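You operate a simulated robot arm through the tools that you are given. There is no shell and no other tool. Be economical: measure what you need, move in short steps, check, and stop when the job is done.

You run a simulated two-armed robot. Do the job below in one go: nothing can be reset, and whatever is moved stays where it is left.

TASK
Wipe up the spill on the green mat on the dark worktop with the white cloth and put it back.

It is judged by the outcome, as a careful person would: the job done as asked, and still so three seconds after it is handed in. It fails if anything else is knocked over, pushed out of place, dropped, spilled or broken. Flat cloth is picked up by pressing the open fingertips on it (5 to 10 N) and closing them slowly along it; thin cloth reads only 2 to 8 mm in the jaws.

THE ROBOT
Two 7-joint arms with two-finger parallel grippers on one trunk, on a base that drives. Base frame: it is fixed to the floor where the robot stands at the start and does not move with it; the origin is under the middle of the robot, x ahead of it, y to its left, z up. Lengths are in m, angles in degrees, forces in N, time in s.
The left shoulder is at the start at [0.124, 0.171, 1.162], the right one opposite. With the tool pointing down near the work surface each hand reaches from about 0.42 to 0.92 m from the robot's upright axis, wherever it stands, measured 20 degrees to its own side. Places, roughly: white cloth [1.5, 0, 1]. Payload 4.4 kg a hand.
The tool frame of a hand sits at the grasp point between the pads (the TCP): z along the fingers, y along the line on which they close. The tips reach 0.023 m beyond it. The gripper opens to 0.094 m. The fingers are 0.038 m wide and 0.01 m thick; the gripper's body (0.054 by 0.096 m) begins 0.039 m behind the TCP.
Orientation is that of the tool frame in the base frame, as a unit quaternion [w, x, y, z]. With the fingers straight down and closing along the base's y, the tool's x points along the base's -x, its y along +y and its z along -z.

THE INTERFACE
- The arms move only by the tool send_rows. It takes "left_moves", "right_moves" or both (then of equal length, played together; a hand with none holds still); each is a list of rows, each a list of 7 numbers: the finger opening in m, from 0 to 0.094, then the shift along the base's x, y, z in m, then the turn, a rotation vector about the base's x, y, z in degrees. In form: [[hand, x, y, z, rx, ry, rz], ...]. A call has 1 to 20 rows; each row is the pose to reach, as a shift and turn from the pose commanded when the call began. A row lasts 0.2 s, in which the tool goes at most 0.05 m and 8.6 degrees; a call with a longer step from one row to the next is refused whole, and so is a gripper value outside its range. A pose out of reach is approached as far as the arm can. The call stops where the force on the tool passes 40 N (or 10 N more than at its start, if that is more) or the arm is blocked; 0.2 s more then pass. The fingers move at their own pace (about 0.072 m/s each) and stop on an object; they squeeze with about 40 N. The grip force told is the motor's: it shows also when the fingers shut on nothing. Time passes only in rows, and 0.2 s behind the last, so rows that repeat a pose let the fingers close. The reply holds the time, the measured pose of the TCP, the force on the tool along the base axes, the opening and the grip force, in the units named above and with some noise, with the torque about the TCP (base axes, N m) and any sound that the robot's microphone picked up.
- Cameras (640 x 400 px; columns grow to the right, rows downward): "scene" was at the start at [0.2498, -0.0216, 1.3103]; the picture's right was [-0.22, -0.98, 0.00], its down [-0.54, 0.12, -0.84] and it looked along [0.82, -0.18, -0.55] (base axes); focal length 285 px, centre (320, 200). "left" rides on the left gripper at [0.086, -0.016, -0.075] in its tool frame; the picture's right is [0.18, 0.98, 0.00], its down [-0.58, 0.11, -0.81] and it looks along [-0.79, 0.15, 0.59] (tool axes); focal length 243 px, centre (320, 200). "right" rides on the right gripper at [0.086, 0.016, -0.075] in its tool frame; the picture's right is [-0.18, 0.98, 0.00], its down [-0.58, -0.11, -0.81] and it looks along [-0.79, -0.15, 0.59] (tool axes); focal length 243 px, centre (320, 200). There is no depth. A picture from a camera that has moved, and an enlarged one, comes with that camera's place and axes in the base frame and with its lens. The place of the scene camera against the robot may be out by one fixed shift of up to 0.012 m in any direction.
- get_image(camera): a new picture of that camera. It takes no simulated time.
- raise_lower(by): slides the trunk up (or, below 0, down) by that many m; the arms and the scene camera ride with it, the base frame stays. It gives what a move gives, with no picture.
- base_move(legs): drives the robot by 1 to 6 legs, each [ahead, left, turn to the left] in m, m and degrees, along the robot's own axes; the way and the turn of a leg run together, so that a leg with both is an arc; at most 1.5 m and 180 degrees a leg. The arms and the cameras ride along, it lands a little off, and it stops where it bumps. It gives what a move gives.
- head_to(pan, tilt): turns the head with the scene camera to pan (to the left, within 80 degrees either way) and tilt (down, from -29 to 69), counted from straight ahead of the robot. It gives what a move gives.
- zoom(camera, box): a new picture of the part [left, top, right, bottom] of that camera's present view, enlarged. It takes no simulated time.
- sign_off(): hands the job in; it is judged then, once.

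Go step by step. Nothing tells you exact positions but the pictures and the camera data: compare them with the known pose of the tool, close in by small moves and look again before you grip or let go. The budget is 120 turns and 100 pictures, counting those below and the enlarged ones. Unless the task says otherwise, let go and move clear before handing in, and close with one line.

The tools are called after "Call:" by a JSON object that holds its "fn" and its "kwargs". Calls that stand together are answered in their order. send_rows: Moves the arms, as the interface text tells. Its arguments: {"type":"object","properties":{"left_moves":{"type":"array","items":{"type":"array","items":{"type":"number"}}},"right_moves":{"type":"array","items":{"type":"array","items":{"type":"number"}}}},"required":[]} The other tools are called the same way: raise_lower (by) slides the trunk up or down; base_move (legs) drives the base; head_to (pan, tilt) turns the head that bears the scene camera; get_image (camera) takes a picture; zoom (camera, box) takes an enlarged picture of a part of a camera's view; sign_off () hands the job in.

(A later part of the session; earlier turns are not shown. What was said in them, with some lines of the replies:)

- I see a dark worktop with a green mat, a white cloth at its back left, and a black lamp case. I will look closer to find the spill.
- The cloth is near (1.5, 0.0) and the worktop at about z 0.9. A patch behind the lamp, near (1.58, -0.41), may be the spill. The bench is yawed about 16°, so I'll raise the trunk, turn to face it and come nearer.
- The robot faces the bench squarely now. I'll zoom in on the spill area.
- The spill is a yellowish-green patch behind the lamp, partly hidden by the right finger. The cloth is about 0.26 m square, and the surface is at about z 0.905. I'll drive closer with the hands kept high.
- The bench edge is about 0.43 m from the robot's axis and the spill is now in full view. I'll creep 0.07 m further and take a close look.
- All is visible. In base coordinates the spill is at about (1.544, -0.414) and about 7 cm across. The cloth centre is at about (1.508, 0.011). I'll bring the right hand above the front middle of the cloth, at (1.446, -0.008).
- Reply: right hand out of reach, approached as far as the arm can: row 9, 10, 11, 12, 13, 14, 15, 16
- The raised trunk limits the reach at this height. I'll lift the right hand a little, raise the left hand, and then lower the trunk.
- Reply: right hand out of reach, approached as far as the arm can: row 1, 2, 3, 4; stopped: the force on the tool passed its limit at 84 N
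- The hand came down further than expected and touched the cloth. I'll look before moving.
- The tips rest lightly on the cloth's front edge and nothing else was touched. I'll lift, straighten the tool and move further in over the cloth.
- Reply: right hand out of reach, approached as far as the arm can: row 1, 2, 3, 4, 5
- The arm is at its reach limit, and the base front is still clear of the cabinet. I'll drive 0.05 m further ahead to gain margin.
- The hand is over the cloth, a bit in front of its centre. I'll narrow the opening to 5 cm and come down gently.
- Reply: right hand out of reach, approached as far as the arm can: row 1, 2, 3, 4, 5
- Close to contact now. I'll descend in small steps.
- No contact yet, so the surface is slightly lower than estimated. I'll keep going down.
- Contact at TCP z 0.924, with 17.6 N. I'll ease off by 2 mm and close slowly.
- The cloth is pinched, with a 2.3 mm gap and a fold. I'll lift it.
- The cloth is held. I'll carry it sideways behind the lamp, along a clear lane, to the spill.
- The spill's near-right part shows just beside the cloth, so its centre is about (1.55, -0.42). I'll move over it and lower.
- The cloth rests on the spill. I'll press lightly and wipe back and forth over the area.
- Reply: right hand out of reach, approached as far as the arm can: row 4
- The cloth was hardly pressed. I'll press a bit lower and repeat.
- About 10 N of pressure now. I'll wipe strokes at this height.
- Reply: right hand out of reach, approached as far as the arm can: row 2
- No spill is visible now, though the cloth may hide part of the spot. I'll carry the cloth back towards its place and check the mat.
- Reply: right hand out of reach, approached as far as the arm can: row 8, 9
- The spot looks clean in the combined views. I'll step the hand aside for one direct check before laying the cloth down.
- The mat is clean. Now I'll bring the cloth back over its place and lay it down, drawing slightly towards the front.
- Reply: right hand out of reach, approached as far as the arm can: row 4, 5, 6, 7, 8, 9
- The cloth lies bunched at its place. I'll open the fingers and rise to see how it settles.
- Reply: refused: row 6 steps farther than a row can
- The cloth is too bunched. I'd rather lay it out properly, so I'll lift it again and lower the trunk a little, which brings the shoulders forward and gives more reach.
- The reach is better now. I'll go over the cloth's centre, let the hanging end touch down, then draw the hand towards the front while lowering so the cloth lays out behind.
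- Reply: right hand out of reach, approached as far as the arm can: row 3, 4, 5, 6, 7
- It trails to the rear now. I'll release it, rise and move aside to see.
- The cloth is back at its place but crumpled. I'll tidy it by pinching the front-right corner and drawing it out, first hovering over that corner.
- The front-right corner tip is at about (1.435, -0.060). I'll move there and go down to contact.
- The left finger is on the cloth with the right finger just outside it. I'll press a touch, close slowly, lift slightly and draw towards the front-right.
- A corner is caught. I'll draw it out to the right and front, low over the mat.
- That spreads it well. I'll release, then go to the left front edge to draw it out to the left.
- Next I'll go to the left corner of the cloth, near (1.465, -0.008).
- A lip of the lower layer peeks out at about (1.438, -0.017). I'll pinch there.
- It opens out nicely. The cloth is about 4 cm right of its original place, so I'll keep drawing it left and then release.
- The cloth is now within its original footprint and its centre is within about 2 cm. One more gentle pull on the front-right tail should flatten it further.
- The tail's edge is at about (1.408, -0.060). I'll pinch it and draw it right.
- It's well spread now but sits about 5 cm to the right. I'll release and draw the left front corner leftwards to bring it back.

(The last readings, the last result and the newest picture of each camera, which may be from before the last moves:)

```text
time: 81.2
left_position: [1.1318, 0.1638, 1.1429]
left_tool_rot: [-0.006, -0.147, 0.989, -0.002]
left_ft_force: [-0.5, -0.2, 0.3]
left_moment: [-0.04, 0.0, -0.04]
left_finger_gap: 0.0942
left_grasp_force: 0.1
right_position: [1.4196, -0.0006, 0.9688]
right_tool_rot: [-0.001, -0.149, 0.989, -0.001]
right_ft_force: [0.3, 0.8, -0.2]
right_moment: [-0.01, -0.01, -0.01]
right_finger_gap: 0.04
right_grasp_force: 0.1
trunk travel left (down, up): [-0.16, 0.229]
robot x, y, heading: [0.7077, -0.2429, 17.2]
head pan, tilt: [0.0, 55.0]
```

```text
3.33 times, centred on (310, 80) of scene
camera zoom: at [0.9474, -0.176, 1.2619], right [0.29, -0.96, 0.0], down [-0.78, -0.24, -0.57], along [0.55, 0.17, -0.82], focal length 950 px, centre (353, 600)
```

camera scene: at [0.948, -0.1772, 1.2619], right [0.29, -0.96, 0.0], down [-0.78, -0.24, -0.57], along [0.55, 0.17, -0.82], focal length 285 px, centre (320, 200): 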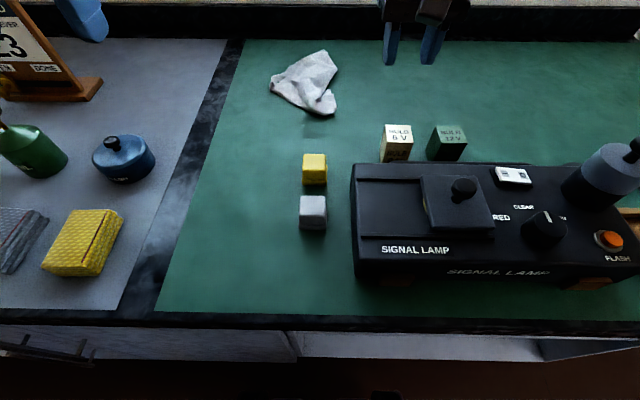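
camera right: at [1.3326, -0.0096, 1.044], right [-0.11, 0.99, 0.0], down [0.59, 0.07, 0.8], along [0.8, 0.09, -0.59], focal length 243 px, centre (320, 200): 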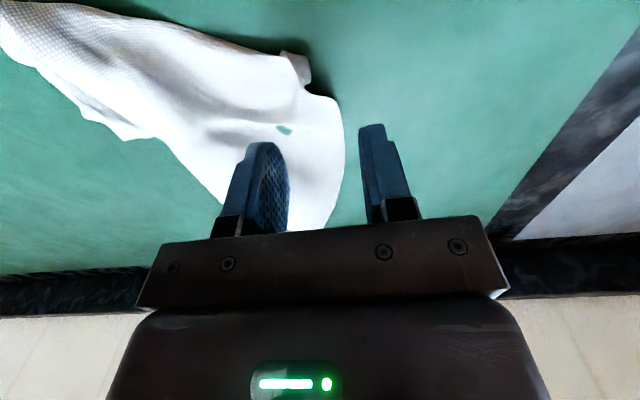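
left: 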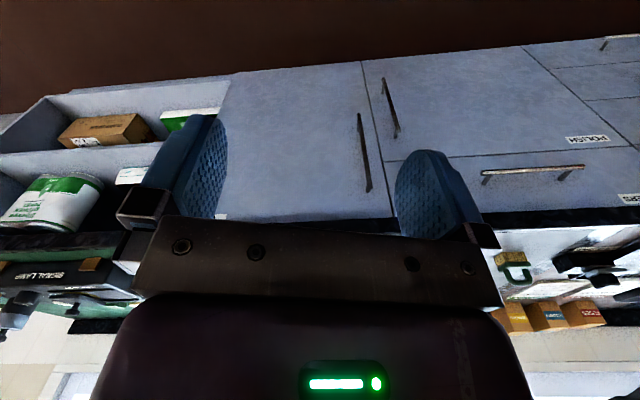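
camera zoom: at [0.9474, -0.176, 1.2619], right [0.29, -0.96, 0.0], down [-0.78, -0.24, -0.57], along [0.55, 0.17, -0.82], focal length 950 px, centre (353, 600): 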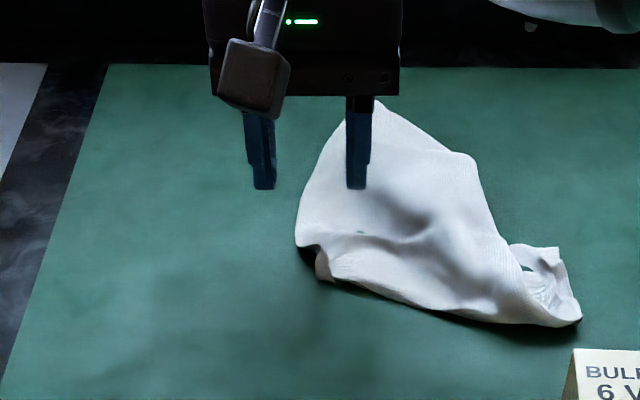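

I'll pinch the left front lip at about (1.402, 0.0) and draw it left and slightly back.

Call:
{"fn": "send_rows", "kwargs": {"right_moves": [[0.036, -0.018, 0.001, -0.02, 0, 0, 0], [0.036, -0.018, 0.001, -0.034, 0, 0, 0], [0.036, -0.018, 0.001, -0.042, 0, 0, 0], [0.036, -0.018, 0.001, -0.046, 0, 0, 0], [0.03, -0.018, 0.001, -0.046, 0, 0, 0], [0.024, -0.018, 0.001, -0.046, 0, 0, 0], [0.018, -0.018, 0.001, -0.046, 0, 0, 0], [0.01, -0.018, 0.001, -0.046, 0, 0, 0], [0, -0.018, 0.001, -0.046, 0, 0, 0], [0, -0.018, 0.001, -0.046, 0, 0, 0], [0, -0.018, 0.001, -0.028, 0, 0, 0], [0, -0.018, 0.02, -0.022, 0, 0, 0], [0, -0.019, 0.04, -0.022, 0, 0, 0], [0, -0.021, 0.06, -0.022, 0, 0, 0], [0, -0.024, 0.08, -0.028, 0, 0, 0], [0, -0.024, 0.088, -0.038, 0, 0, 0]]}}

Call:
{"fn": "zoom", "kwargs": {"camera": "scene", "box": [220, 20, 400, 140]}}

```text
time: 84.6
left_position: [1.1331, 0.1632, 1.1414]
left_tool_rot: [-0.008, -0.148, 0.989, -0.002]
left_ft_force: [-1.4, 0.5, 0.5]
left_moment: [-0.01, -0.01, 0.01]
left_finger_gap: 0.094
left_grasp_force: 0.0
right_position: [1.3961, 0.0873, 0.9312]
right_tool_rot: [-0.002, -0.149, 0.989, -0.001]
right_ft_force: [-0.9, -0.1, -0.5]
right_moment: [-0.01, 0.05, -0.01]
right_finger_gap: 0.0021
right_grasp_force: 40.0
trunk travel left (down, up): [-0.16, 0.229]
robot x, y, heading: [0.7115, -0.2429, 17.1]
head pan, tilt: [0.0, 55.0]
```

```text
3.33 times, centred on (310, 80) of scene
camera zoom: at [0.9482, -0.1759, 1.2616], right [0.29, -0.96, 0.0], down [-0.78, -0.24, -0.57], along [0.55, 0.17, -0.82], focal length 950 px, centre (353, 600)
```

zoom: 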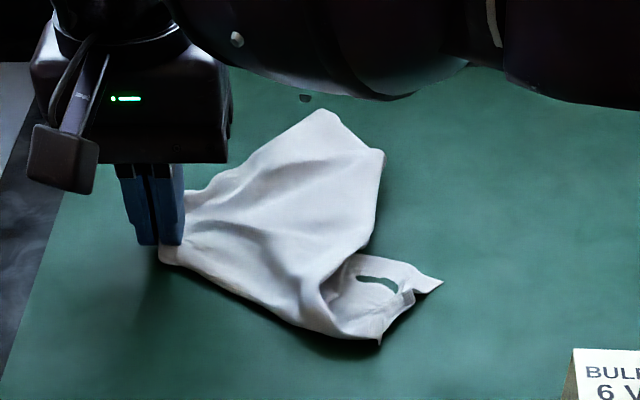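

The cloth lies spread in its original spot, its footprint centre within about 3 cm. I'll release, rise and retract the hand clear.

Call:
{"fn": "send_rows", "kwargs": {"right_moves": [[0.02, 0, 0, 0, 0, 0, 0], [0.05, 0, 0, 0, 0, 0, 0], [0.05, 0, 0, 0.03, 0, 0, 0], [0.05, 0, 0, 0.07, 0, 0, 0], [0.05, 0, 0, 0.11, 0, 0, 0], [0.05, 0, 0, 0.15, 0, 0, 0], [0.05, 0, -0.04, 0.17, 0, 0, 0], [0.05, -0.01, -0.08, 0.18, 0, 0, 0], [0.05, -0.02, -0.12, 0.18, 0, 0, 0], [0.05, -0.03, -0.16, 0.18, 0, 0, 0], [0.05, -0.05, -0.2, 0.18, 0, 0, 0], [0.05, -0.07, -0.24, 0.18, 0, 0, 0], [0.05, -0.09, -0.28, 0.18, 0, 0, 0]]}}

Call:
{"fn": "get_image", "kwargs": {"camera": "scene"}}

Call:
{"fn": "zoom", "kwargs": {"camera": "scene", "box": [220, 20, 400, 140]}}

```text
time: 87.4
left_position: [1.1318, 0.1629, 1.1449]
left_tool_rot: [-0.007, -0.148, 0.989, -0.001]
left_ft_force: [-1.0, -0.7, 0.3]
left_moment: [-0.01, 0.02, -0.02]
left_finger_gap: 0.094
left_grasp_force: 0.2
right_position: [1.3051, -0.1956, 1.1098]
right_tool_rot: [-0.002, -0.149, 0.989, 0.0]
right_ft_force: [-0.3, -0.4, 0.0]
right_moment: [0.0, -0.02, 0.02]
right_finger_gap: 0.0497
right_grasp_force: 0.0
trunk travel left (down, up): [-0.16, 0.229]
robot x, y, heading: [0.7085, -0.242, 17.0]
head pan, tilt: [0.0, 55.0]
```

```text
38 pictures are left
camera scene: at [0.9477, -0.1771, 1.2619], right [0.29, -0.96, 0.0], down [-0.78, -0.24, -0.57], along [0.55, 0.17, -0.82], focal length 285 px, centre (320, 200)
```

scene: 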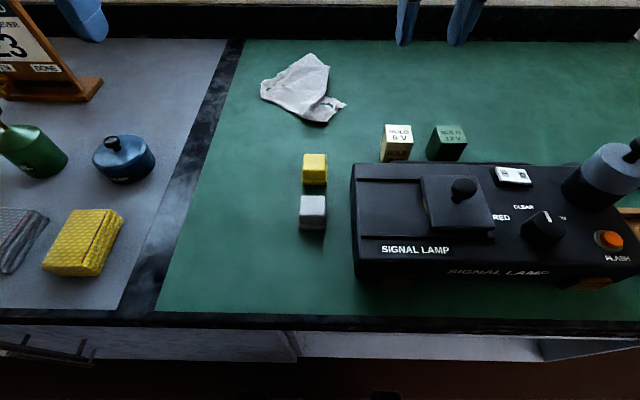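

```text
3.33 times, centred on (310, 80) of scene
camera zoom: at [0.9477, -0.1771, 1.2619], right [0.29, -0.96, 0.0], down [-0.78, -0.24, -0.57], along [0.55, 0.17, -0.82], focal length 950 px, centre (353, 600)
```

zoom: 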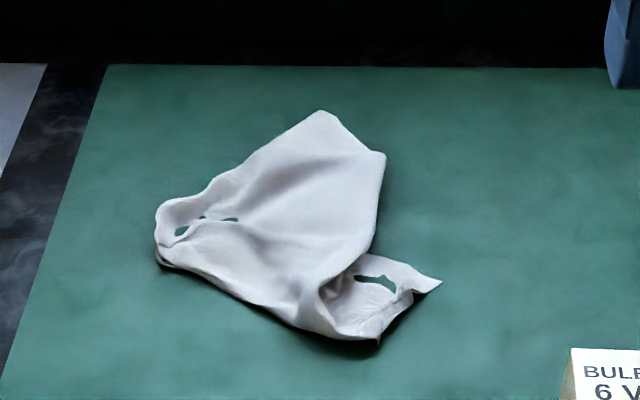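

The mat is clean at the spill's spot, the cloth lies back in its place, everything else is where it stood, and both hands are clear. I'm handing in.

Call:
{"fn": "sign_off", "kwargs": {}}

```text
The job is handed in.
```

The spill on the green mat is wiped up, and the white cloth is back within about 3 cm of where it was. It lies spread out but still folded and creased, not flat as it was at the start. Nothing else was moved.
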